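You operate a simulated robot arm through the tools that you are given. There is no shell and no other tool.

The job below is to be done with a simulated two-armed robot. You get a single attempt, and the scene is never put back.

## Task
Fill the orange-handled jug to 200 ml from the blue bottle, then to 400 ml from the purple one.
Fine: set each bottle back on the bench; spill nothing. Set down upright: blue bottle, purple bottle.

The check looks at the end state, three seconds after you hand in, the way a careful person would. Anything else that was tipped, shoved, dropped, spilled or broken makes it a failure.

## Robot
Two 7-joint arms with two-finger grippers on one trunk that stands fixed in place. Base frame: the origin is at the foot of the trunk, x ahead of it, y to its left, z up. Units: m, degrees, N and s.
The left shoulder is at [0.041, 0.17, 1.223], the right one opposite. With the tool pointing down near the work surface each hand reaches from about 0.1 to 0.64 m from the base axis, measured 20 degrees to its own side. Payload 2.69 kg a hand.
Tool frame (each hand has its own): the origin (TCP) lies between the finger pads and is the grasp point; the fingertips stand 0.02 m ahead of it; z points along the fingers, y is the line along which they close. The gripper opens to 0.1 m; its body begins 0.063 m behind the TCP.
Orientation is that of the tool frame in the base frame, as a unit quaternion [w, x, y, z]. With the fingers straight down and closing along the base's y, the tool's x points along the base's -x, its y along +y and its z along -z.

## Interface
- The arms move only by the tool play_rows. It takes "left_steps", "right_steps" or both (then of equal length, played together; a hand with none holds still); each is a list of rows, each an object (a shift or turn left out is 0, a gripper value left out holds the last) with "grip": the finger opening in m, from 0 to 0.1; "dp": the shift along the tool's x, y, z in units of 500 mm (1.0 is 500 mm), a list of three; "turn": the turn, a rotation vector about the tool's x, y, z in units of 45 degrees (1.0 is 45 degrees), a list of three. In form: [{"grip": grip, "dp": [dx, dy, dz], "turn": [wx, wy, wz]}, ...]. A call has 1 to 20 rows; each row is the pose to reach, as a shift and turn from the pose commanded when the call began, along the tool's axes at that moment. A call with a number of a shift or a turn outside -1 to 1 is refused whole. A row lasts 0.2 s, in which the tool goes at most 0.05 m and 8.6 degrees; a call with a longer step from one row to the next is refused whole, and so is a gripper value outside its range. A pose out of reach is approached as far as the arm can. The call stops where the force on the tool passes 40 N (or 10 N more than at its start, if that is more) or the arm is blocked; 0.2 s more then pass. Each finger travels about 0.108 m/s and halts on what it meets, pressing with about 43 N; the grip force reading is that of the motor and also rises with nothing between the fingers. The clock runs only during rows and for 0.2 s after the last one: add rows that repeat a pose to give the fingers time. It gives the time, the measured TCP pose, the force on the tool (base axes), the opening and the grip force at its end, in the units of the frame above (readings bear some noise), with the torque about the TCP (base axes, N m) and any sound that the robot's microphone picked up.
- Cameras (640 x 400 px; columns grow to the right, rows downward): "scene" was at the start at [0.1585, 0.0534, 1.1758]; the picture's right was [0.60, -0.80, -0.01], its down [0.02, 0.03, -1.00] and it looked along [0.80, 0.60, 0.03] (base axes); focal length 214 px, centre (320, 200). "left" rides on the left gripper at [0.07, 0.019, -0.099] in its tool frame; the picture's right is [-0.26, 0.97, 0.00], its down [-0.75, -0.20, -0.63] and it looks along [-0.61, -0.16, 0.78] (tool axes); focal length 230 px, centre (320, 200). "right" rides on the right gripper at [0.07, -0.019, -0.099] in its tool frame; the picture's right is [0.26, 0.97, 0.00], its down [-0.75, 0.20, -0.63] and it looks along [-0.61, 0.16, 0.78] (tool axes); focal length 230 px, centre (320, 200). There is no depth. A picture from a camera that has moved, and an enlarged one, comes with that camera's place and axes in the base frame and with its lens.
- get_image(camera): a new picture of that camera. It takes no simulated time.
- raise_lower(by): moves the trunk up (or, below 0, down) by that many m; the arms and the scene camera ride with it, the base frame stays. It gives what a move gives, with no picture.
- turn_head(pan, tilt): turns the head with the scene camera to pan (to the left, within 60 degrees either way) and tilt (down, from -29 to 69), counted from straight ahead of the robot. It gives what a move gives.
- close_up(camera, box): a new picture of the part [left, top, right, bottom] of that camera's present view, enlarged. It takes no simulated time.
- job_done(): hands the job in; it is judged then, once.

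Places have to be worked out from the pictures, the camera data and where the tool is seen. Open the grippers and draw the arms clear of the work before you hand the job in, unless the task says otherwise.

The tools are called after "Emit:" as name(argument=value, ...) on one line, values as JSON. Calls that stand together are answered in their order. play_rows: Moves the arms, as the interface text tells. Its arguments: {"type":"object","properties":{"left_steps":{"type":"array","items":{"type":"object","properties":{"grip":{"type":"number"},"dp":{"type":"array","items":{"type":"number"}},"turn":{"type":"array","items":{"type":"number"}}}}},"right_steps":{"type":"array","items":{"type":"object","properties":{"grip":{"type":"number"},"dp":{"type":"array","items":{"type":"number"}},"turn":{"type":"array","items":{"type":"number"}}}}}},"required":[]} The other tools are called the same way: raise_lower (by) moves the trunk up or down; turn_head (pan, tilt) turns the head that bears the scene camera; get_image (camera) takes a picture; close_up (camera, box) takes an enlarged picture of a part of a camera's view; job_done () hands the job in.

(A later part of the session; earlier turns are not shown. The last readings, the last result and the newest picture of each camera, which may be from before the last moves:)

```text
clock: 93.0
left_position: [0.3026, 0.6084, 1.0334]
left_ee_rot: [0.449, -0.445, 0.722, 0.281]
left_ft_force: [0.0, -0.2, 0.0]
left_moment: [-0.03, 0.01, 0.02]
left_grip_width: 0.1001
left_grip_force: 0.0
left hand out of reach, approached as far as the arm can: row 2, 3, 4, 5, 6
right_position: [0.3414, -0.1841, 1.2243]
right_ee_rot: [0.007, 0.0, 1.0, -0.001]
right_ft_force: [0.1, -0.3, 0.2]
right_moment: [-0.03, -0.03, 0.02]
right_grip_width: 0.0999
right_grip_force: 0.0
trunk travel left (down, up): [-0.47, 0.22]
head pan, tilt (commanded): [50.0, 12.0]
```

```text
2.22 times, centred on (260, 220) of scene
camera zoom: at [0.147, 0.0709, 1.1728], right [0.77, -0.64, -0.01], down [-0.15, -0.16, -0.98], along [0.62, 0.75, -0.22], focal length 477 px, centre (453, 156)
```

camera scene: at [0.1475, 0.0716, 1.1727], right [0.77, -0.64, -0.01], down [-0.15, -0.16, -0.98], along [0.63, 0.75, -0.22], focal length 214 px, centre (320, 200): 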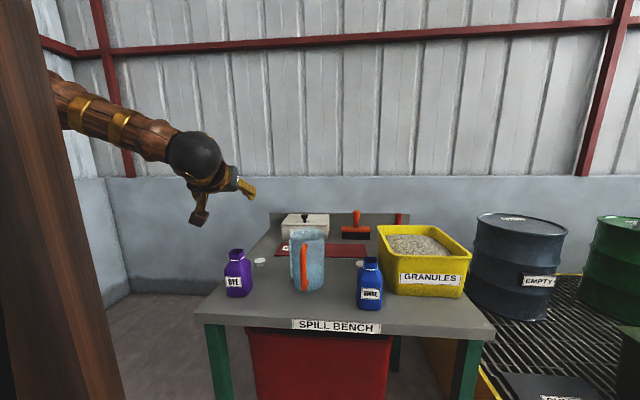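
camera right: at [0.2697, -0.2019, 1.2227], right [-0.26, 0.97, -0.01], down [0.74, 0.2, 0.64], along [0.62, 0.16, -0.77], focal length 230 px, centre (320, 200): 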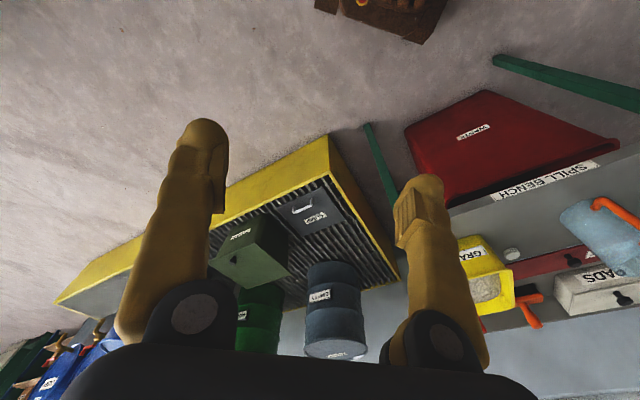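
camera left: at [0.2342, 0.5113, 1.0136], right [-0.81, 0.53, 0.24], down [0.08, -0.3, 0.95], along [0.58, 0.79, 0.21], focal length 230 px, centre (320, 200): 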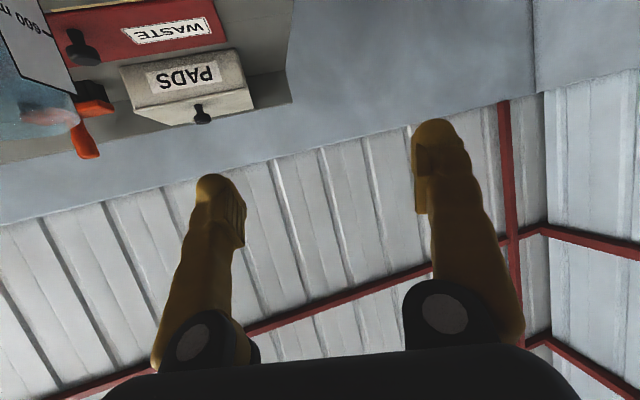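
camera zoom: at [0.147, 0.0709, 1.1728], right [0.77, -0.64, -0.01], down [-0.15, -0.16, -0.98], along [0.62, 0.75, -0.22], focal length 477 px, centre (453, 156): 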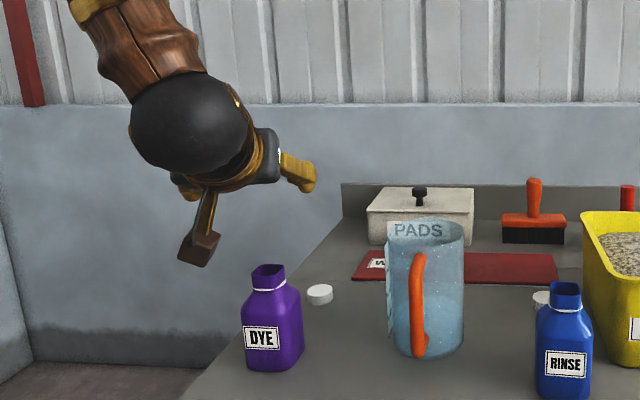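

The hand can't go more than about 0.2 m below the shoulder in this posture, but the current arm pose lowered by the trunk gives exactly what I need. I lower the trunk 8 cm and check alignment above the bottle.

Emit:
raise_lower(by=-0.08)

Emit:
get_image(camera="left")

Emit:
close_up(camera="scene", box=[170, 130, 350, 310])

```text
clock: 94.1
left_position: [0.3047, 0.6102, 0.9538]
left_ee_rot: [0.45, -0.444, 0.722, 0.281]
left_ft_force: [-0.8, 0.2, -0.2]
left_moment: [0.05, 0.0, 0.0]
left_grip_width: 0.1003
left_grip_force: 0.0
right_position: [0.3411, -0.1835, 1.145]
right_ee_rot: [0.007, 0.0, 1.0, -0.001]
right_ft_force: [0.7, 1.4, -0.1]
right_moment: [-0.02, 0.01, -0.01]
right_grip_width: 0.1
right_grip_force: 0.1
trunk travel left (down, up): [-0.39, 0.3]
head pan, tilt (commanded): [50.0, 12.0]
```

```text
taken
camera left: at [0.2348, 0.5119, 0.9335], right [-0.81, 0.53, 0.24], down [0.08, -0.31, 0.95], along [0.58, 0.79, 0.21], focal length 230 px, centre (320, 200)
```

left: 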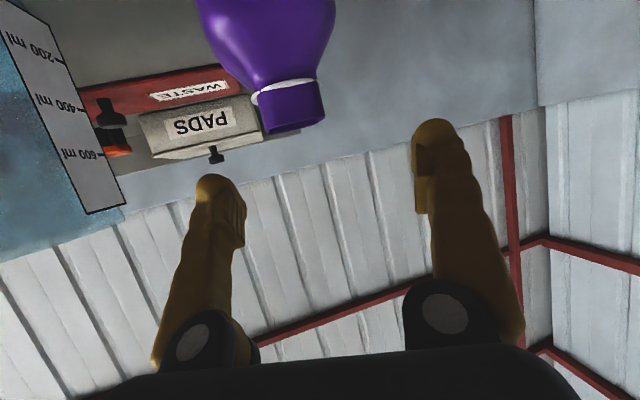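

```text
2.22 times, centred on (260, 220) of scene
camera zoom: at [0.1459, 0.0714, 1.0928], right [0.77, -0.64, -0.01], down [-0.15, -0.16, -0.98], along [0.63, 0.75, -0.22], focal length 477 px, centre (453, 156)
```

zoom: 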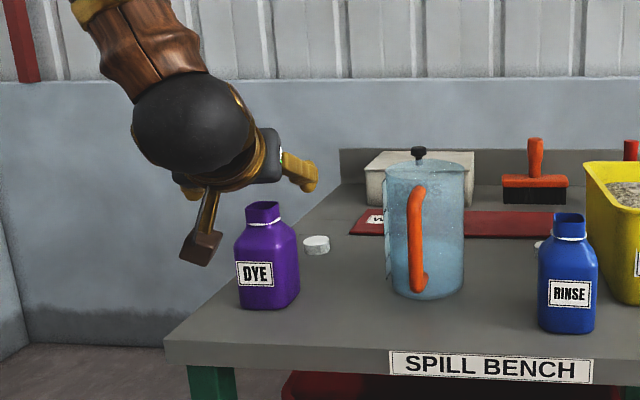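

The scale strip is now nicely visible from its front in the wrist camera, with all three ticks. I zoom in to read the liquid level there.

Emit:
close_up(camera="left", box=[0, 0, 140, 90])

Emit:
close_up(camera="left", box=[180, 0, 480, 220])

```text
4.44 times, centred on (70, 45) of left
camera zoom: at [0.2348, 0.5119, 0.9335], right [-0.81, 0.53, 0.24], down [0.08, -0.31, 0.95], along [0.58, 0.79, 0.21], focal length 1022 px, centre (1431, 889)
```

zoom: 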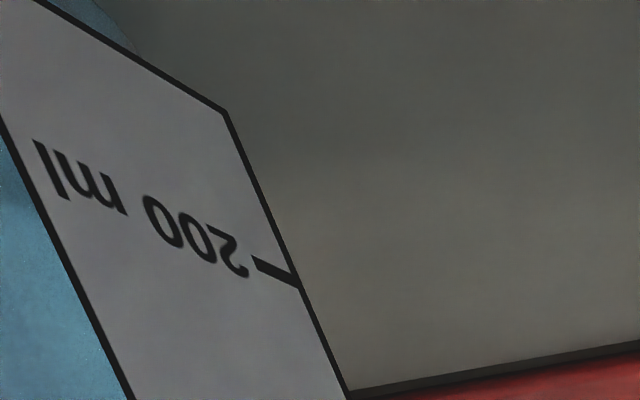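

```text
1.82 times, centred on (330, 110) of left
camera zoom: at [0.2348, 0.5119, 0.9335], right [-0.81, 0.53, 0.24], down [0.08, -0.31, 0.95], along [0.58, 0.79, 0.21], focal length 418 px, centre (302, 364)
```

zoom: 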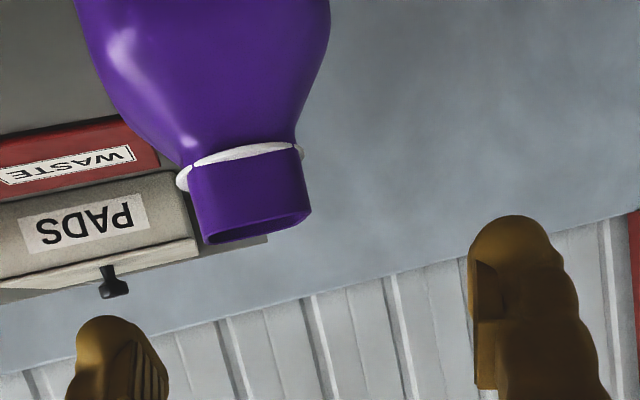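

The tick sits in line with the label text, so the text centre is the true mark. The mouth at px (296, 122) puts the purple axis about 6 mm right of the hand's centre line. I shift 6 mm right, then lower by trunk around the bottle.

Emit:
play_rows(left_steps=[{"dp": [0, -0.012, 0]}, {"dp": [0, -0.012, 0]}])

Emit:
raise_lower(by=-0.05)

Emit:
get_image(camera="left")

Emit:
close_up(camera="scene", box=[170, 120, 350, 280])

```text
clock: 94.7
left_position: [0.3101, 0.6084, 0.9547]
left_ee_rot: [0.449, -0.445, 0.721, 0.282]
left_ft_force: [0.3, 0.2, 0.2]
left_moment: [0.0, -0.03, 0.02]
left_grip_width: 0.1
left_grip_force: 0.0
right_position: [0.3431, -0.184, 1.1455]
right_ee_rot: [0.007, 0.0, 1.0, -0.001]
right_ft_force: [-0.3, -0.2, 0.1]
right_moment: [0.01, 0.01, -0.05]
right_grip_width: 0.0998
right_grip_force: 0.0
trunk travel left (down, up): [-0.39, 0.3]
head pan, tilt (commanded): [50.0, 12.0]
```

```text
clock: 95.7
left_position: [0.3096, 0.6084, 0.9024]
left_ee_rot: [0.451, -0.444, 0.722, 0.281]
left_ft_force: [-1.1, 0.1, -0.1]
left_moment: [-0.03, -0.03, 0.03]
left_grip_width: 0.0998
left_grip_force: 0.0
right_position: [0.3415, -0.1829, 1.0952]
right_ee_rot: [0.008, -0.001, 1.0, -0.001]
right_ft_force: [-0.7, -0.4, -0.1]
right_moment: [0.0, 0.01, 0.01]
right_grip_width: 0.1
right_grip_force: 0.1
trunk travel left (down, up): [-0.34, 0.35]
head pan, tilt (commanded): [50.0, 12.0]
```

```text
taken
camera left: at [0.2402, 0.5097, 0.8839], right [-0.81, 0.53, 0.24], down [0.08, -0.31, 0.95], along [0.58, 0.79, 0.21], focal length 230 px, centre (320, 200)
```

left: 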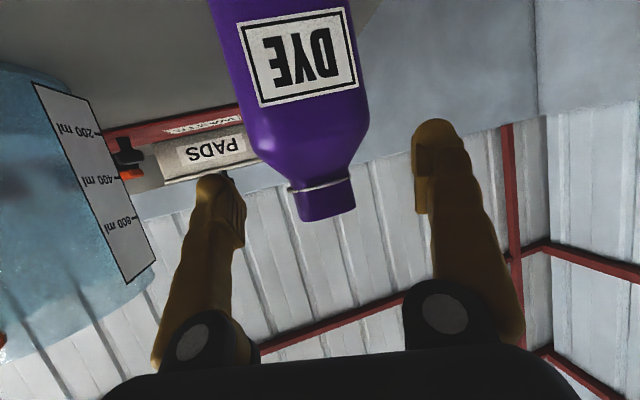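

```text
2.50 times, centred on (260, 200) of scene
camera zoom: at [0.145, 0.0715, 1.0428], right [0.77, -0.64, -0.01], down [-0.15, -0.16, -0.98], along [0.63, 0.75, -0.22], focal length 536 px, centre (470, 200)
```

zoom: 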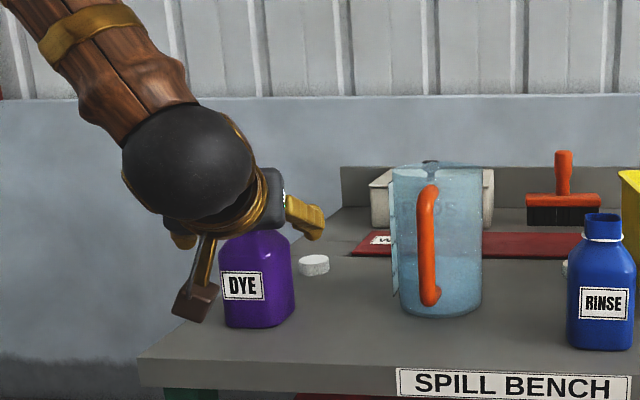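

The strip and jug are in clear view nearly side-on. I zoom in to read the level against the 200 tick.

Emit:
close_up(camera="left", box=[0, 60, 160, 160])

Emit:
close_up(camera="left", box=[0, 60, 110, 310])

```text
4.00 times, centred on (80, 110) of left
camera zoom: at [0.2402, 0.5097, 0.8839], right [-0.81, 0.53, 0.24], down [0.08, -0.31, 0.95], along [0.58, 0.79, 0.21], focal length 920 px, centre (1280, 560)
```

zoom: 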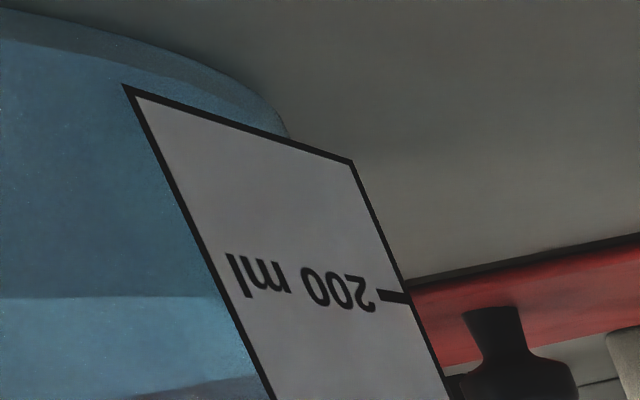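

```text
1.60 times, centred on (55, 185) of left
camera zoom: at [0.2402, 0.5097, 0.8839], right [-0.81, 0.53, 0.24], down [0.08, -0.31, 0.95], along [0.58, 0.79, 0.21], focal length 368 px, centre (744, 224)
```

zoom: 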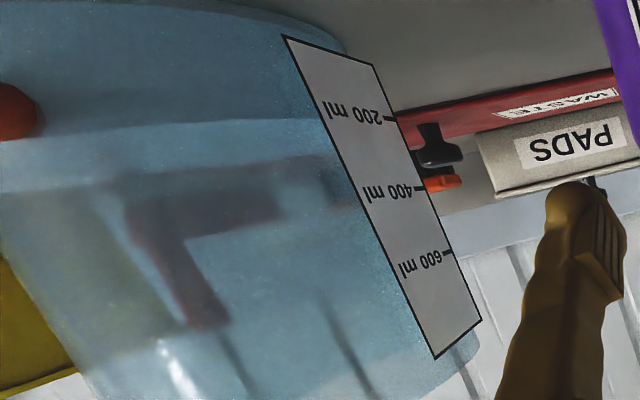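

From this side-on view the surface is at z≈0.838 and the 200 mark at z≈0.836, so the jug holds slightly over 200 ml, about 210 to 216. I'll finish at the 400 mark with the purple. I lower the last 4.7 cm around the purple bottle.

Emit:
raise_lower(by=-0.047)

Emit:
get_image(camera="left")

Emit:
close_up(camera="scene", box=[170, 100, 350, 260])

```text
clock: 96.5
left_position: [0.3094, 0.6073, 0.8558]
left_ee_rot: [0.451, -0.444, 0.722, 0.281]
left_ft_force: [0.0, 0.5, -0.3]
left_moment: [-0.02, 0.0, 0.02]
left_grip_width: 0.1002
left_grip_force: 0.0
right_position: [0.3416, -0.1828, 1.0477]
right_ee_rot: [0.008, -0.001, 1.0, -0.001]
right_ft_force: [-0.6, 0.2, -0.4]
right_moment: [-0.01, -0.02, 0.0]
right_grip_width: 0.0999
right_grip_force: 0.2
trunk travel left (down, up): [-0.293, 0.397]
head pan, tilt (commanded): [50.0, 12.0]
```

```text
taken
camera left: at [0.24, 0.5097, 0.8369], right [-0.81, 0.53, 0.24], down [0.08, -0.31, 0.95], along [0.58, 0.79, 0.21], focal length 230 px, centre (320, 200)
```

left: 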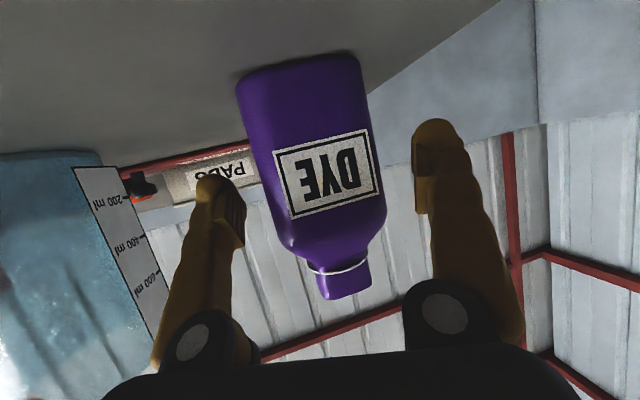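

```text
2.50 times, centred on (260, 180) of scene
camera zoom: at [0.1442, 0.0715, 0.9958], right [0.77, -0.64, -0.01], down [-0.15, -0.16, -0.98], along [0.63, 0.75, -0.22], focal length 536 px, centre (470, 250)
```

zoom: 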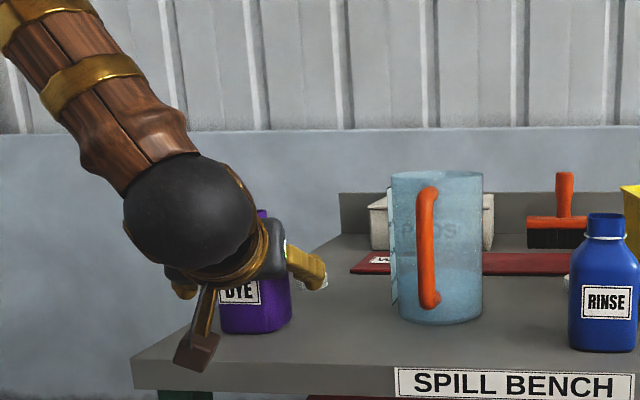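

The wrist camera is now at almost exactly the height of the 200 mark, which makes for a parallax-free reading. I zoom in on the strip.

Emit:
close_up(camera="left", box=[40, 150, 140, 220])

Emit:
close_up(camera="left", box=[0, 140, 110, 210])

```text
5.71 times, centred on (90, 185) of left
camera zoom: at [0.24, 0.5097, 0.8369], right [-0.81, 0.53, 0.24], down [0.08, -0.31, 0.95], along [0.58, 0.79, 0.21], focal length 1315 px, centre (1634, 286)
```

zoom: 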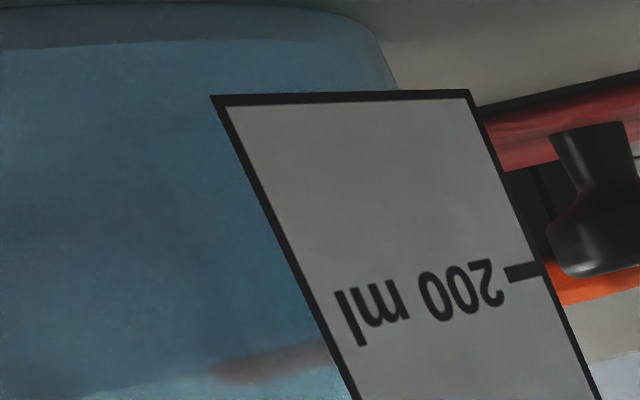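

```text
5.71 times, centred on (55, 175) of left
camera zoom: at [0.24, 0.5097, 0.8369], right [-0.81, 0.53, 0.24], down [0.08, -0.31, 0.95], along [0.58, 0.79, 0.21], focal length 1315 px, centre (1834, 343)
```

zoom: 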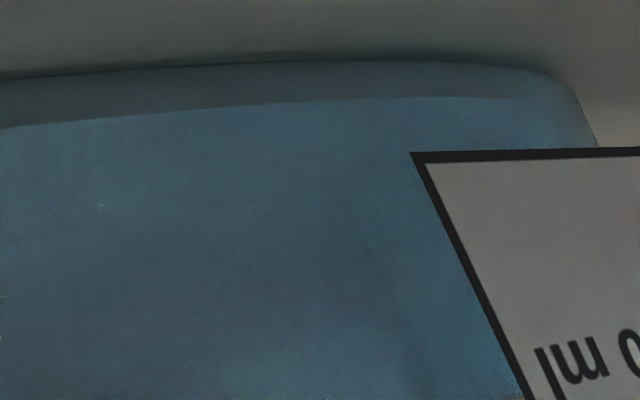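

The surface line seems to be just beyond the lower border of that crop. I shift the crop to see where the liquid's edge meets the strip.

Emit:
close_up(camera="left", box=[40, 190, 130, 250])

Emit:
close_up(camera="left", box=[75, 190, 115, 218])

```text
6.67 times, centred on (85, 220) of left
camera zoom: at [0.24, 0.5097, 0.8369], right [-0.81, 0.53, 0.24], down [0.08, -0.31, 0.95], along [0.58, 0.79, 0.21], focal length 1534 px, centre (1887, 67)
```

zoom: 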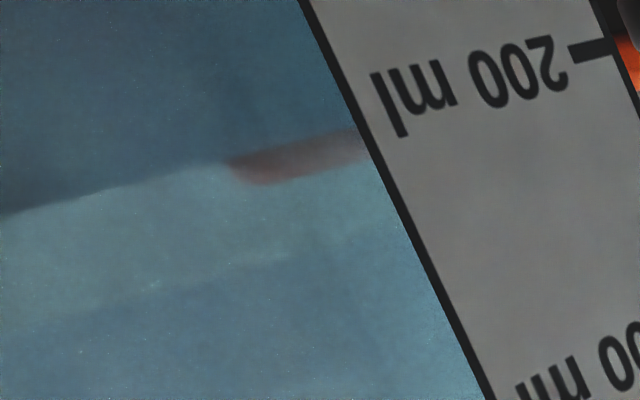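

```text
14.29 times, centred on (95, 204) of left
camera zoom: at [0.24, 0.5097, 0.8369], right [-0.81, 0.53, 0.24], down [0.08, -0.31, 0.95], along [0.58, 0.79, 0.21], focal length 3287 px, centre (3534, 143)
```

zoom: 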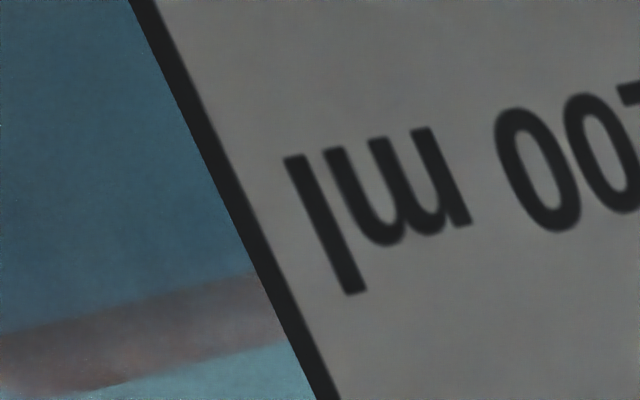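

With no parallax the surface sits about 1.4 mm above the 200 tick, around 209 ml, which is good. The purple bottle is centred between the fingers to about 2 mm. I close slowly so that it squares up between the pads.

Emit:
play_rows(left_steps=[{"grip": 0.092}, {"grip": 0.085}, {"grip": 0.08}, {"grip": 0.076}, {"grip": 0.073}, {"grip": 0.07}, {"grip": 0.067}, {"grip": 0.064}, {"grip": 0.061}, {"grip": 0.058}, {"grip": 0.055}, {"grip": 0.05}, {"grip": 0.045}, {"grip": 0.04}, {"grip": 0.04}])

Emit:
get_image(camera="left")

Emit:
close_up(camera="scene", box=[170, 100, 350, 260])

```text
clock: 99.8
left_position: [0.3086, 0.6076, 0.8575]
left_ee_rot: [0.451, -0.443, 0.722, 0.28]
left_ft_force: [2.4, -3.3, 4.9]
left_moment: [0.05, -0.5, -0.19]
left_grip_width: 0.061
left_grip_force: 43.6
right_position: [0.3424, -0.1835, 1.0472]
right_ee_rot: [0.008, 0.0, 1.0, 0.0]
right_ft_force: [-0.3, -0.1, -0.4]
right_moment: [0.01, 0.01, 0.01]
right_grip_width: 0.0999
right_grip_force: 0.0
trunk travel left (down, up): [-0.293, 0.397]
head pan, tilt (commanded): [50.0, 12.0]
```

```text
taken
camera left: at [0.2402, 0.5093, 0.8374], right [-0.81, 0.53, 0.24], down [0.08, -0.31, 0.95], along [0.58, 0.79, 0.21], focal length 230 px, centre (320, 200)
```

left: 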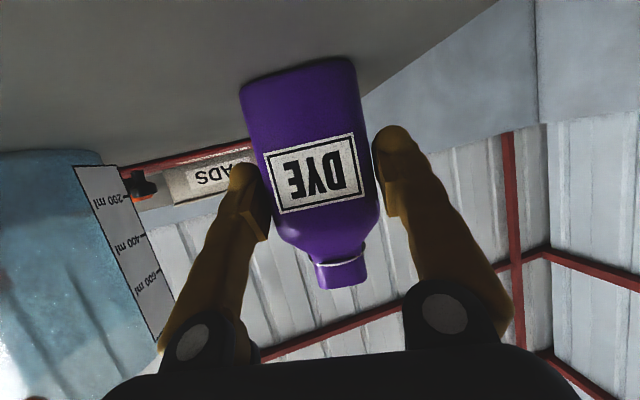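

```text
2.50 times, centred on (260, 180) of scene
camera zoom: at [0.1442, 0.0709, 0.9958], right [0.77, -0.64, -0.01], down [-0.15, -0.16, -0.98], along [0.63, 0.75, -0.22], focal length 536 px, centre (470, 250)
```

zoom: 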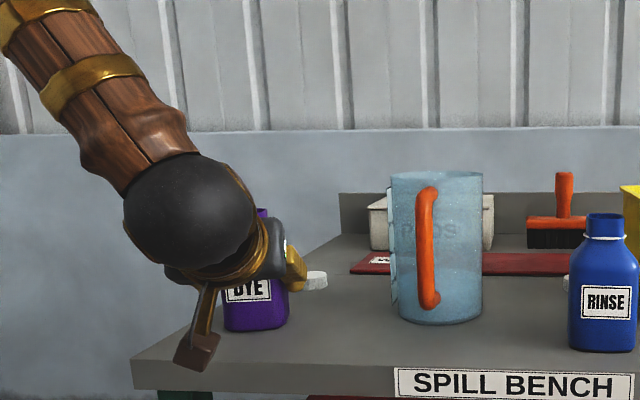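

The bottle squared up; grip is 61 mm at 43 N. I lift it with the trunk, 7.7 cm, back to the trunk height used for the first pour.

Emit:
raise_lower(by=0.077)

Emit:
get_image(camera="left")

```text
clock: 100.9
left_position: [0.309, 0.6078, 0.9321]
left_ee_rot: [0.449, -0.445, 0.721, 0.282]
left_ft_force: [0.6, -0.8, -2.4]
left_moment: [-0.04, 0.03, -0.02]
left_grip_width: 0.0597
left_grip_force: 42.9
right_position: [0.3421, -0.1819, 1.1254]
right_ee_rot: [0.007, 0.0, 1.0, -0.001]
right_ft_force: [-0.7, 0.1, 0.3]
right_moment: [-0.01, -0.05, 0.04]
right_grip_width: 0.0999
right_grip_force: 0.0
trunk travel left (down, up): [-0.37, 0.32]
head pan, tilt (commanded): [50.0, 12.0]
```

```text
taken
camera left: at [0.2401, 0.5099, 0.9135], right [-0.81, 0.53, 0.24], down [0.08, -0.3, 0.95], along [0.58, 0.79, 0.21], focal length 230 px, centre (320, 200)
```

left: 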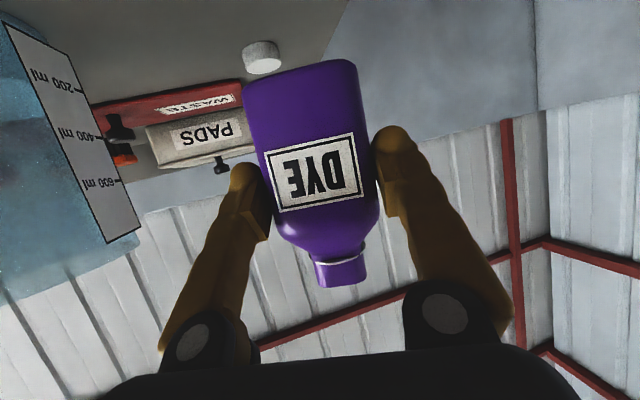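

The purple bottle is lifted, with a load of about 2.4 N or more. I raise it with the arm to z≈1.055 and carry it toward the left side of the jug, yawing back to azimuth 44° as in the first pour.

Emit:
play_rows(left_steps=[{"dp": [-0.04, 0, -0.019]}, {"dp": [-0.1, 0.001, -0.048]}, {"dp": [-0.16, 0.001, -0.078]}, {"dp": [-0.221, 0.0017, -0.107]}, {"dp": [-0.223, -0.035, -0.105], "turn": [0.06, 0, 0.029]}, {"dp": [-0.225, -0.08, -0.102], "turn": [0.13, -0.001, 0.063]}, {"dp": [-0.227, -0.13, -0.099], "turn": [0.2, -0.0015, 0.097]}, {"dp": [-0.229, -0.18, -0.095], "turn": [0.27, -0.002, 0.131]}, {"dp": [-0.23, -0.225, -0.092], "turn": [0.34, -0.0025, 0.165]}, {"dp": [-0.231, -0.258, -0.09], "turn": [0.399, -0.003, 0.1936]}, {"dp": [-0.231, -0.258, -0.09], "turn": [0.399, -0.003, 0.1936]}, {"dp": [-0.231, -0.258, -0.09], "turn": [0.399, -0.003, 0.1936]}])

Emit:
get_image(camera="left")

Emit:
get_image(camera="scene")

```text
clock: 103.5
left_position: [0.4291, 0.5593, 1.0576]
left_ee_rot: [0.492, -0.311, 0.788, 0.199]
left_ft_force: [0.1, -0.4, -2.5]
left_moment: [-0.04, 0.07, 0.0]
left_grip_width: 0.0595
left_grip_force: 43.2
right_position: [0.3427, -0.1816, 1.1257]
right_ee_rot: [0.008, 0.0, 1.0, -0.002]
right_ft_force: [0.8, 0.7, 0.0]
right_moment: [0.03, -0.01, 0.01]
right_grip_width: 0.1002
right_grip_force: 0.0
trunk travel left (down, up): [-0.37, 0.32]
head pan, tilt (commanded): [50.0, 12.0]
```

```text
taken
camera left: at [0.3301, 0.4916, 1.037], right [-0.58, 0.78, 0.24], down [-0.03, -0.32, 0.95], along [0.81, 0.54, 0.21], focal length 230 px, centre (320, 200)
```

left: 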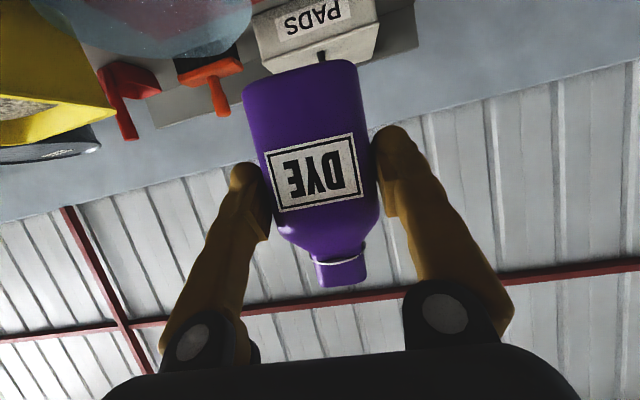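

```text
taken
camera scene: at [0.1459, 0.0717, 1.0727], right [0.77, -0.64, -0.01], down [-0.15, -0.16, -0.98], along [0.62, 0.75, -0.22], focal length 214 px, centre (320, 200)
```

scene: 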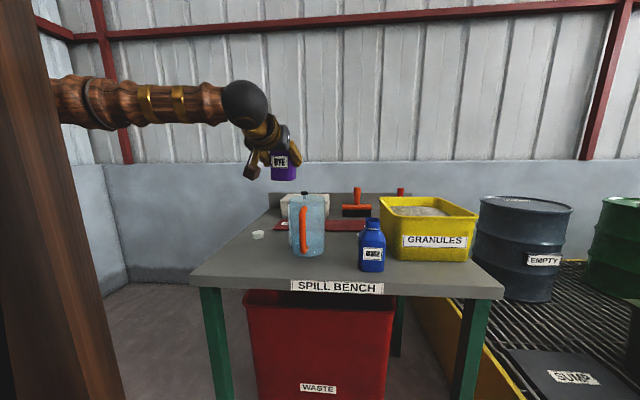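

In place at (0.429, 0.559, 1.058) with no reach flags. I roll the purple bottle clockwise to 40° first.

Emit:
play_rows(left_steps=[{"turn": [-0.048, 0.0013, 0.1]}, {"turn": [-0.097, 0.0027, 0.2]}, {"turn": [-0.145, 0.004, 0.3]}, {"turn": [-0.193, 0.0053, 0.4]}, {"turn": [-0.242, 0.0067, 0.5]}, {"turn": [-0.29, 0.008, 0.6]}, {"turn": [-0.338, 0.0094, 0.7]}, {"turn": [-0.387, 0.0107, 0.799]}, {"turn": [-0.387, 0.0107, 0.799]}])

Emit:
close_up(camera="scene", box=[210, 110, 350, 260])

```text
clock: 105.5
left_position: [0.4309, 0.5589, 1.0561]
left_ee_rot: [0.352, -0.126, 0.809, 0.455]
left_ft_force: [0.2, 0.2, -2.8]
left_moment: [-0.03, 0.05, -0.03]
left_grip_width: 0.0593
left_grip_force: 43.0
right_position: [0.3416, -0.1826, 1.1252]
right_ee_rot: [0.008, 0.0, 1.0, 0.0]
right_ft_force: [-1.1, -0.2, -0.2]
right_moment: [-0.06, 0.0, 0.0]
right_grip_width: 0.0999
right_grip_force: 0.1
trunk travel left (down, up): [-0.37, 0.32]
head pan, tilt (commanded): [50.0, 12.0]
```

```text
2.67 times, centred on (280, 185) of scene
camera zoom: at [0.1458, 0.0718, 1.0727], right [0.77, -0.64, -0.01], down [-0.15, -0.16, -0.98], along [0.62, 0.75, -0.22], focal length 572 px, centre (427, 240)
```

zoom: 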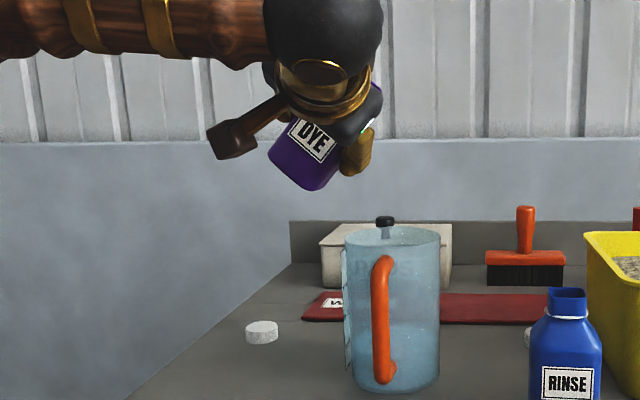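

No flow at 40° and the position is held well. I continue to 52°.

Emit:
play_rows(left_steps=[{"turn": [-0.029, 0.001, 0.06]}, {"turn": [-0.058, 0.0016, 0.12]}, {"turn": [-0.087, 0.0024, 0.18]}, {"turn": [-0.116, 0.0032, 0.24]}, {"turn": [-0.116, 0.0032, 0.24]}])

Emit:
get_image(camera="left")

Emit:
close_up(camera="scene", box=[270, 130, 340, 260])

```text
clock: 106.7
left_position: [0.4298, 0.559, 1.057]
left_ee_rot: [0.301, -0.065, 0.795, 0.523]
left_ft_force: [0.1, -0.8, -3.5]
left_moment: [-0.09, -0.01, -0.03]
left_grip_width: 0.0594
left_grip_force: 42.7
right_position: [0.342, -0.183, 1.1253]
right_ee_rot: [0.008, 0.0, 1.0, -0.001]
right_ft_force: [0.7, -0.2, 0.9]
right_moment: [-0.02, 0.02, 0.01]
right_grip_width: 0.0999
right_grip_force: 0.0
trunk travel left (down, up): [-0.37, 0.32]
head pan, tilt (commanded): [50.0, 12.0]
```

```text
taken
camera left: at [0.3254, 0.496, 1.06], right [-0.19, 0.38, 0.91], down [0.43, -0.8, 0.42], along [0.88, 0.47, -0.01], focal length 230 px, centre (320, 200)
```

left: 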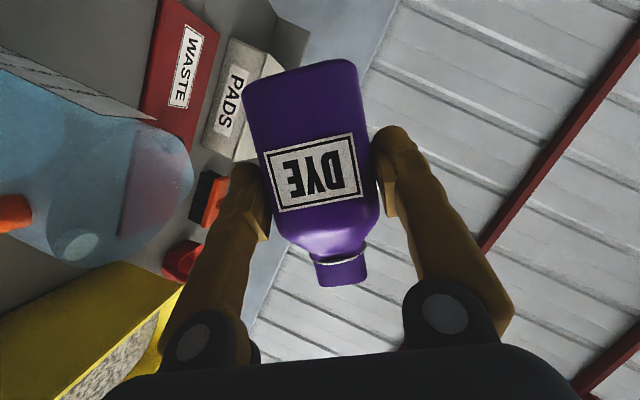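

```text
3.08 times, centred on (305, 195) of scene
camera zoom: at [0.1458, 0.0718, 1.0727], right [0.77, -0.64, -0.01], down [-0.15, -0.16, -0.98], along [0.62, 0.75, -0.22], focal length 660 px, centre (366, 215)
```

zoom: 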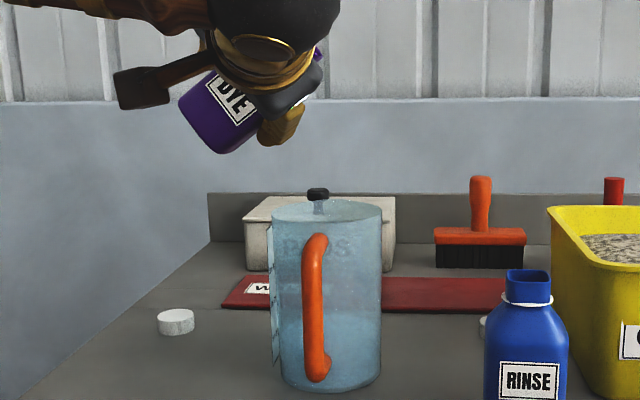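

Still no flow at 52°, and the lip is almost exactly above the jug's axis. I go on to 60°.

Emit:
play_rows(left_steps=[{"turn": [-0.026, 0.0007, 0.053]}, {"turn": [-0.052, 0.0014, 0.107]}, {"turn": [-0.077, 0.0021, 0.16]}, {"turn": [-0.077, 0.0021, 0.16]}, {"turn": [-0.077, 0.0021, 0.16]}])

Emit:
close_up(camera="scene", box=[270, 130, 340, 260])

```text
clock: 107.9
left_position: [0.4292, 0.5583, 1.0551]
left_ee_rot: [0.264, -0.024, 0.783, 0.563]
left_ft_force: [0.0, 0.6, -3.3]
left_moment: [-0.07, -0.02, -0.01]
left_grip_width: 0.0596
left_grip_force: 43.5
right_position: [0.3419, -0.1828, 1.1231]
right_ee_rot: [0.007, -0.001, 1.0, 0.0]
right_ft_force: [0.3, 1.2, 0.0]
right_moment: [-0.01, 0.0, 0.0]
right_grip_width: 0.1002
right_grip_force: 0.0
trunk travel left (down, up): [-0.37, 0.32]
head pan, tilt (commanded): [50.0, 12.0]
```

```text
3.08 times, centred on (305, 195) of scene
camera zoom: at [0.1459, 0.0717, 1.0727], right [0.77, -0.64, -0.01], down [-0.15, -0.16, -0.98], along [0.62, 0.75, -0.22], focal length 660 px, centre (366, 215)
```

zoom: 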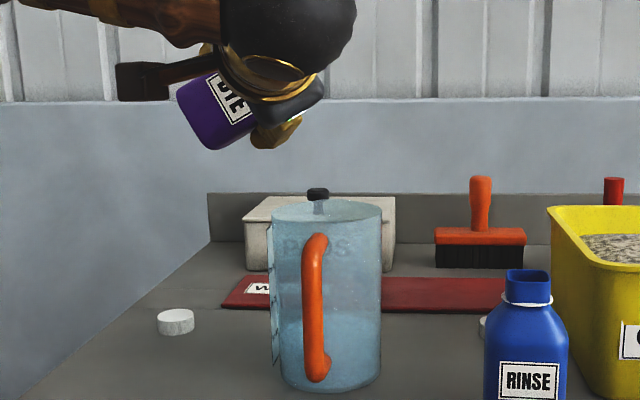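

Still no stream at 60°. I advance to 67°.

Emit:
play_rows(left_steps=[{"turn": [-0.023, 0.0006, 0.047]}, {"turn": [-0.045, 0.0012, 0.093]}, {"turn": [-0.068, 0.0018, 0.14]}, {"turn": [-0.068, 0.0018, 0.14]}, {"turn": [-0.068, 0.0018, 0.14]}])

Emit:
close_up(camera="scene", box=[270, 130, 340, 260])

Emit:
get_image(camera="left")

```text
clock: 109.1
left_position: [0.4312, 0.5581, 1.0555]
left_ee_rot: [0.232, 0.011, 0.768, 0.597]
left_ft_force: [-1.2, 0.8, -1.9]
left_moment: [-0.03, 0.01, -0.05]
left_grip_width: 0.0594
left_grip_force: 43.9
right_position: [0.341, -0.1825, 1.1246]
right_ee_rot: [0.008, -0.001, 1.0, -0.001]
right_ft_force: [0.2, -0.1, -0.1]
right_moment: [0.01, -0.02, -0.04]
right_grip_width: 0.0999
right_grip_force: 0.0
trunk travel left (down, up): [-0.37, 0.32]
head pan, tilt (commanded): [50.0, 12.0]
```

```text
3.08 times, centred on (305, 195) of scene
camera zoom: at [0.1459, 0.0717, 1.0727], right [0.77, -0.64, -0.01], down [-0.15, -0.16, -0.98], along [0.62, 0.75, -0.22], focal length 660 px, centre (366, 215)
```

zoom: 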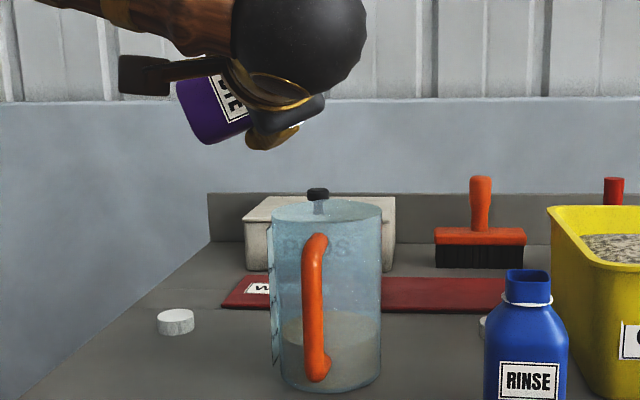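

```text
taken
camera left: at [0.3274, 0.4945, 1.0667], right [-0.02, 0.2, 0.98], down [0.49, -0.85, 0.19], along [0.87, 0.48, -0.08], focal length 230 px, centre (320, 200)
```

left: 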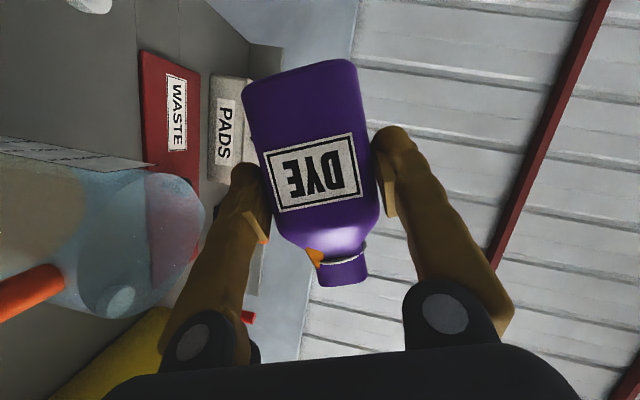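

The jug contents have turned brownish, so some dye has already gone in. I check the level with the same zoom as before.

Emit:
close_up(camera="scene", box=[288, 225, 332, 260])

Emit:
close_up(camera="scene", box=[288, 210, 332, 245])

```text
11.43 times, centred on (310, 242) of scene
camera zoom: at [0.1459, 0.0717, 1.0727], right [0.77, -0.64, -0.01], down [-0.15, -0.16, -0.98], along [0.62, 0.75, -0.22], focal length 2451 px, centre (434, -286)
```

zoom: 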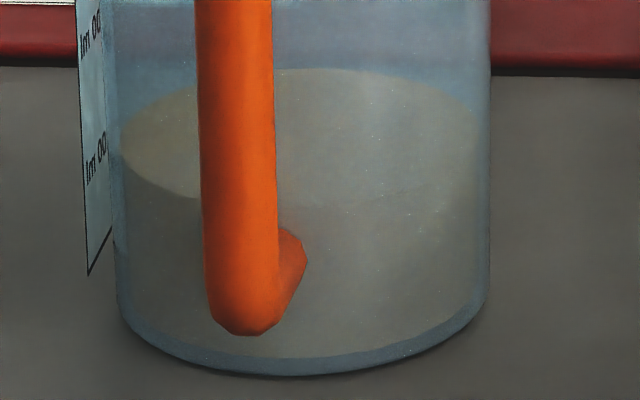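

```text
11.43 times, centred on (310, 228) of scene
camera zoom: at [0.1459, 0.0717, 1.0727], right [0.77, -0.64, -0.01], down [-0.15, -0.16, -0.98], along [0.62, 0.75, -0.22], focal length 2451 px, centre (434, -114)
```

zoom: 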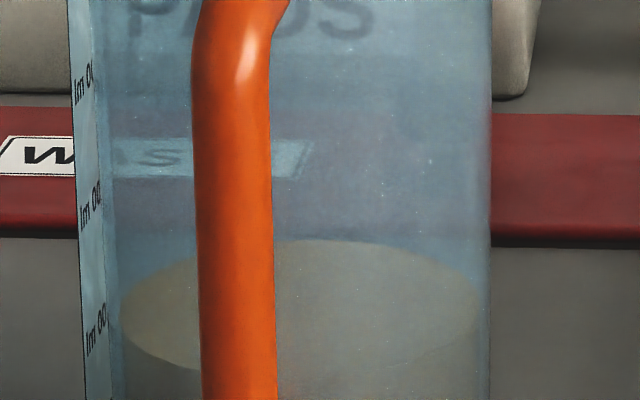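

The brown surface is easy to see: its back edge is at y≈240 in the second crop, about 233 ml, and 400 ml corresponds to y≈146 there. I tilt 5° more, to 72°.

Emit:
play_rows(left_steps=[{"turn": [-0.024, 0.0006, 0.05]}, {"turn": [-0.048, 0.0013, 0.1]}, {"turn": [-0.048, 0.0013, 0.1]}, {"turn": [-0.048, 0.0013, 0.1]}, {"turn": [-0.048, 0.0013, 0.1]}, {"turn": [-0.048, 0.0013, 0.1]}, {"turn": [-0.048, 0.0013, 0.1]}])

Emit:
close_up(camera="scene", box=[288, 210, 332, 245])

Emit:
close_up(camera="scene", box=[270, 130, 340, 260])

```text
clock: 110.7
left_position: [0.4294, 0.5583, 1.055]
left_ee_rot: [0.208, 0.036, 0.756, 0.62]
left_ft_force: [0.1, 0.9, -2.7]
left_moment: [-0.06, 0.01, -0.04]
left_grip_width: 0.0593
left_grip_force: 43.2
right_position: [0.3438, -0.1825, 1.1253]
right_ee_rot: [0.007, 0.001, 1.0, -0.002]
right_ft_force: [-0.3, -0.4, -0.5]
right_moment: [0.0, 0.01, 0.04]
right_grip_width: 0.0998
right_grip_force: 0.1
trunk travel left (down, up): [-0.37, 0.32]
head pan, tilt (commanded): [50.0, 12.0]
```

```text
11.43 times, centred on (310, 228) of scene
camera zoom: at [0.1458, 0.0717, 1.0727], right [0.77, -0.64, -0.01], down [-0.15, -0.16, -0.98], along [0.62, 0.75, -0.22], focal length 2451 px, centre (434, -114)
```

zoom: 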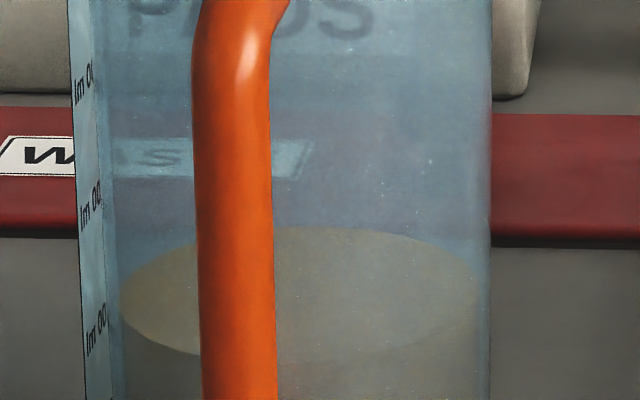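

```text
3.08 times, centred on (305, 195) of scene
camera zoom: at [0.1458, 0.0717, 1.0727], right [0.77, -0.64, -0.01], down [-0.15, -0.16, -0.98], along [0.62, 0.75, -0.22], focal length 660 px, centre (366, 215)
```

zoom: 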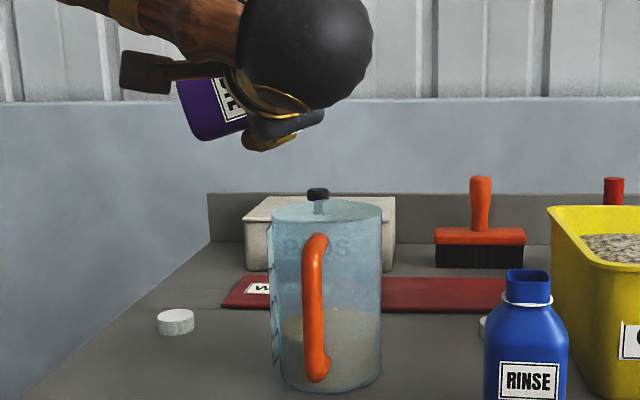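

The edge is at y≈228, about 255 ml. I tilt another 6° to 78° and wait for it to settle.

Emit:
play_rows(left_steps=[{"turn": [-0.029, 0.0008, 0.06]}, {"turn": [-0.058, 0.0016, 0.12]}, {"turn": [-0.058, 0.0016, 0.12]}, {"turn": [-0.058, 0.0016, 0.12]}, {"turn": [-0.058, 0.0016, 0.12]}, {"turn": [-0.058, 0.0016, 0.12]}, {"turn": [-0.058, 0.0016, 0.12]}, {"turn": [-0.058, 0.0016, 0.12]}])

Emit:
close_up(camera="scene", box=[288, 210, 332, 245])

Emit:
get_image(camera="left")

```text
clock: 112.5
left_position: [0.4304, 0.5588, 1.0547]
left_ee_rot: [0.18, 0.067, 0.739, 0.646]
left_ft_force: [0.1, 0.1, -2.5]
left_moment: [-0.05, 0.01, 0.04]
left_grip_width: 0.0594
left_grip_force: 43.3
right_position: [0.3424, -0.1835, 1.1242]
right_ee_rot: [0.008, 0.0, 1.0, -0.001]
right_ft_force: [-0.5, 0.8, -0.2]
right_moment: [0.0, 0.01, -0.02]
right_grip_width: 0.1004
right_grip_force: 0.0
trunk travel left (down, up): [-0.37, 0.32]
head pan, tilt (commanded): [50.0, 12.0]
```

```text
11.43 times, centred on (310, 228) of scene
camera zoom: at [0.1458, 0.0716, 1.0727], right [0.77, -0.64, -0.01], down [-0.15, -0.16, -0.98], along [0.62, 0.75, -0.22], focal length 2451 px, centre (434, -114)
```

zoom: 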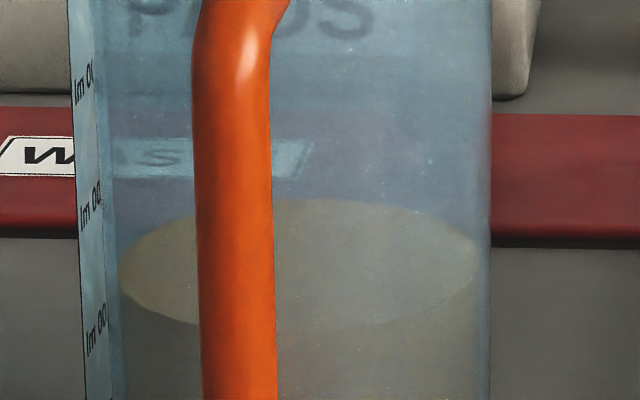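

```text
taken
camera left: at [0.3294, 0.4922, 1.071], right [0.11, 0.07, 0.99], down [0.5, -0.87, 0.0], along [0.86, 0.5, -0.13], focal length 230 px, centre (320, 200)
```

left: 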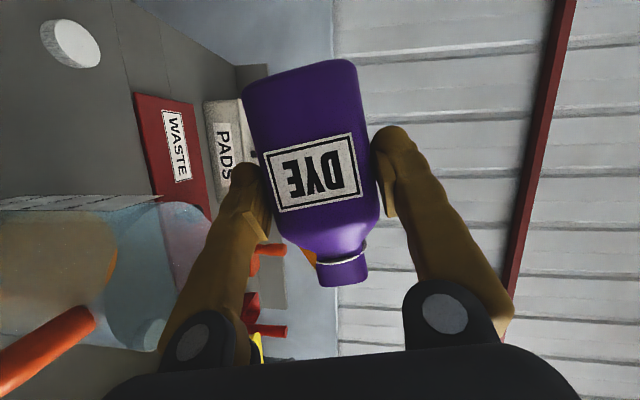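

The edge is at y≈199, about 305 ml. I tilt 5° more, to 83°.

Emit:
play_rows(left_steps=[{"turn": [-0.024, 0.0006, 0.05]}, {"turn": [-0.048, 0.0013, 0.1]}, {"turn": [-0.048, 0.0013, 0.1]}, {"turn": [-0.048, 0.0013, 0.1]}, {"turn": [-0.048, 0.0013, 0.1]}, {"turn": [-0.048, 0.0013, 0.1]}, {"turn": [-0.048, 0.0013, 0.1]}, {"turn": [-0.048, 0.0013, 0.1]}])

Emit:
close_up(camera="scene", box=[288, 210, 332, 245])

```text
clock: 114.3
left_position: [0.4305, 0.5582, 1.0552]
left_ee_rot: [0.155, 0.092, 0.724, 0.666]
left_ft_force: [0.4, -0.3, -1.6]
left_moment: [-0.04, 0.01, -0.01]
left_grip_width: 0.0594
left_grip_force: 43.2
right_position: [0.3418, -0.1833, 1.1258]
right_ee_rot: [0.007, 0.0, 1.0, -0.001]
right_ft_force: [0.5, 0.6, -0.3]
right_moment: [-0.02, -0.03, -0.01]
right_grip_width: 0.0996
right_grip_force: 0.0
trunk travel left (down, up): [-0.37, 0.32]
head pan, tilt (commanded): [50.0, 12.0]
```

```text
11.43 times, centred on (310, 228) of scene
camera zoom: at [0.1458, 0.0716, 1.0727], right [0.77, -0.64, -0.01], down [-0.15, -0.16, -0.98], along [0.62, 0.75, -0.22], focal length 2451 px, centre (434, -114)
```

zoom: 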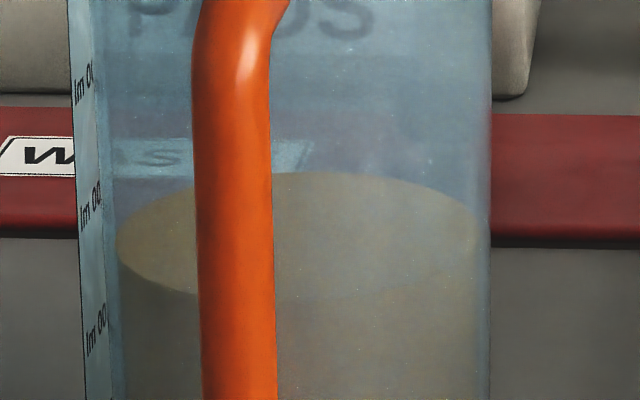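

The edge is at y≈172, about 353 ml. I go 3.5° further.

Emit:
play_rows(left_steps=[{"turn": [-0.017, 0.0005, 0.035]}, {"turn": [-0.034, 0.0009, 0.07]}, {"turn": [-0.034, 0.0009, 0.07]}, {"turn": [-0.034, 0.0009, 0.07]}, {"turn": [-0.034, 0.0009, 0.07]}, {"turn": [-0.034, 0.0009, 0.07]}, {"turn": [-0.034, 0.0009, 0.07]}, {"turn": [-0.034, 0.0009, 0.07]}])

Emit:
close_up(camera="scene", box=[288, 210, 332, 245])

```text
clock: 116.1
left_position: [0.4303, 0.5582, 1.0552]
left_ee_rot: [0.137, 0.11, 0.711, 0.681]
left_ft_force: [-0.5, -0.9, -1.3]
left_moment: [0.0, 0.0, 0.0]
left_grip_width: 0.0591
left_grip_force: 42.8
right_position: [0.3414, -0.1829, 1.1257]
right_ee_rot: [0.007, 0.0, 1.0, -0.001]
right_ft_force: [0.9, 0.2, -0.2]
right_moment: [0.01, 0.0, -0.01]
right_grip_width: 0.1
right_grip_force: 0.0
trunk travel left (down, up): [-0.37, 0.32]
head pan, tilt (commanded): [50.0, 12.0]
```

```text
11.43 times, centred on (310, 228) of scene
camera zoom: at [0.1458, 0.0716, 1.0727], right [0.77, -0.64, -0.01], down [-0.15, -0.16, -0.98], along [0.62, 0.75, -0.22], focal length 2451 px, centre (434, -114)
```

zoom: 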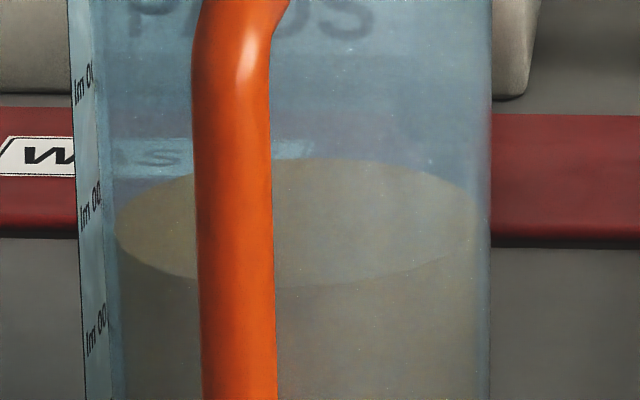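

The edge is at y≈159, about 376 ml, with a recent yield of roughly 3.6 px per degree. About 3.8° more should bring it to the 400 mark.

Emit:
play_rows(left_steps=[{"turn": [-0.018, 0.0005, 0.038]}, {"turn": [-0.0367, 0.001, 0.0759]}, {"turn": [-0.0367, 0.001, 0.0759]}, {"turn": [-0.0367, 0.001, 0.0759]}, {"turn": [-0.0367, 0.001, 0.0759]}, {"turn": [-0.0367, 0.001, 0.0759]}, {"turn": [-0.0367, 0.001, 0.0759]}, {"turn": [-0.0367, 0.001, 0.0759]}])

Emit:
close_up(camera="scene", box=[288, 210, 332, 245])

Emit:
get_image(camera="left")

```text
clock: 117.9
left_position: [0.4296, 0.5585, 1.0551]
left_ee_rot: [0.118, 0.128, 0.698, 0.694]
left_ft_force: [0.5, 0.4, -1.7]
left_moment: [0.0, -0.03, -0.03]
left_grip_width: 0.059
left_grip_force: 43.0
right_position: [0.343, -0.1813, 1.1251]
right_ee_rot: [0.008, 0.0, 1.0, -0.001]
right_ft_force: [0.1, 0.5, 0.4]
right_moment: [0.01, -0.01, 0.02]
right_grip_width: 0.0999
right_grip_force: 0.1
trunk travel left (down, up): [-0.37, 0.32]
head pan, tilt (commanded): [50.0, 12.0]
```

```text
11.43 times, centred on (310, 228) of scene
camera zoom: at [0.1458, 0.0716, 1.0727], right [0.77, -0.64, -0.01], down [-0.15, -0.16, -0.98], along [0.62, 0.75, -0.22], focal length 2451 px, centre (434, -114)
```

zoom: 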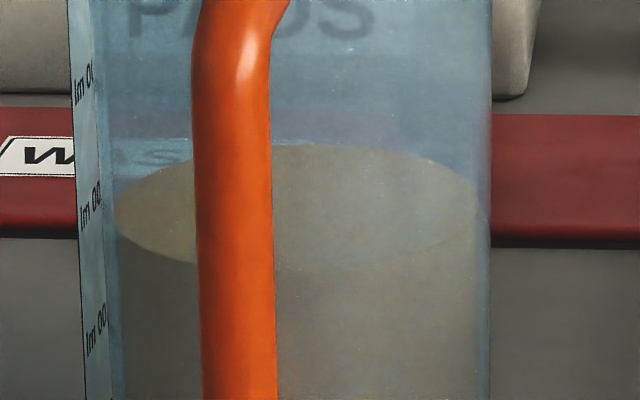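

```text
taken
camera left: at [0.3311, 0.4896, 1.0758], right [0.26, -0.09, 0.96], down [0.48, -0.85, -0.21], along [0.84, 0.52, -0.18], focal length 230 px, centre (320, 200)
```

left: 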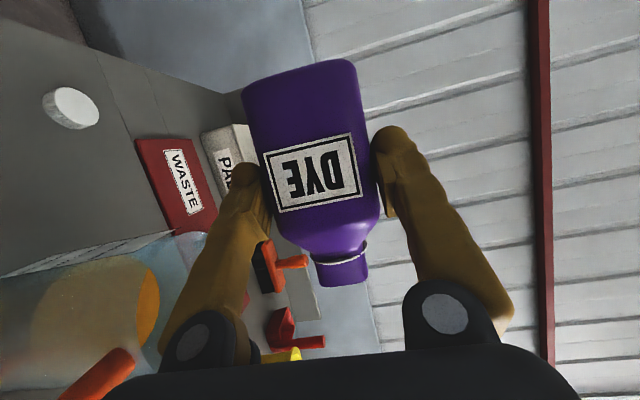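

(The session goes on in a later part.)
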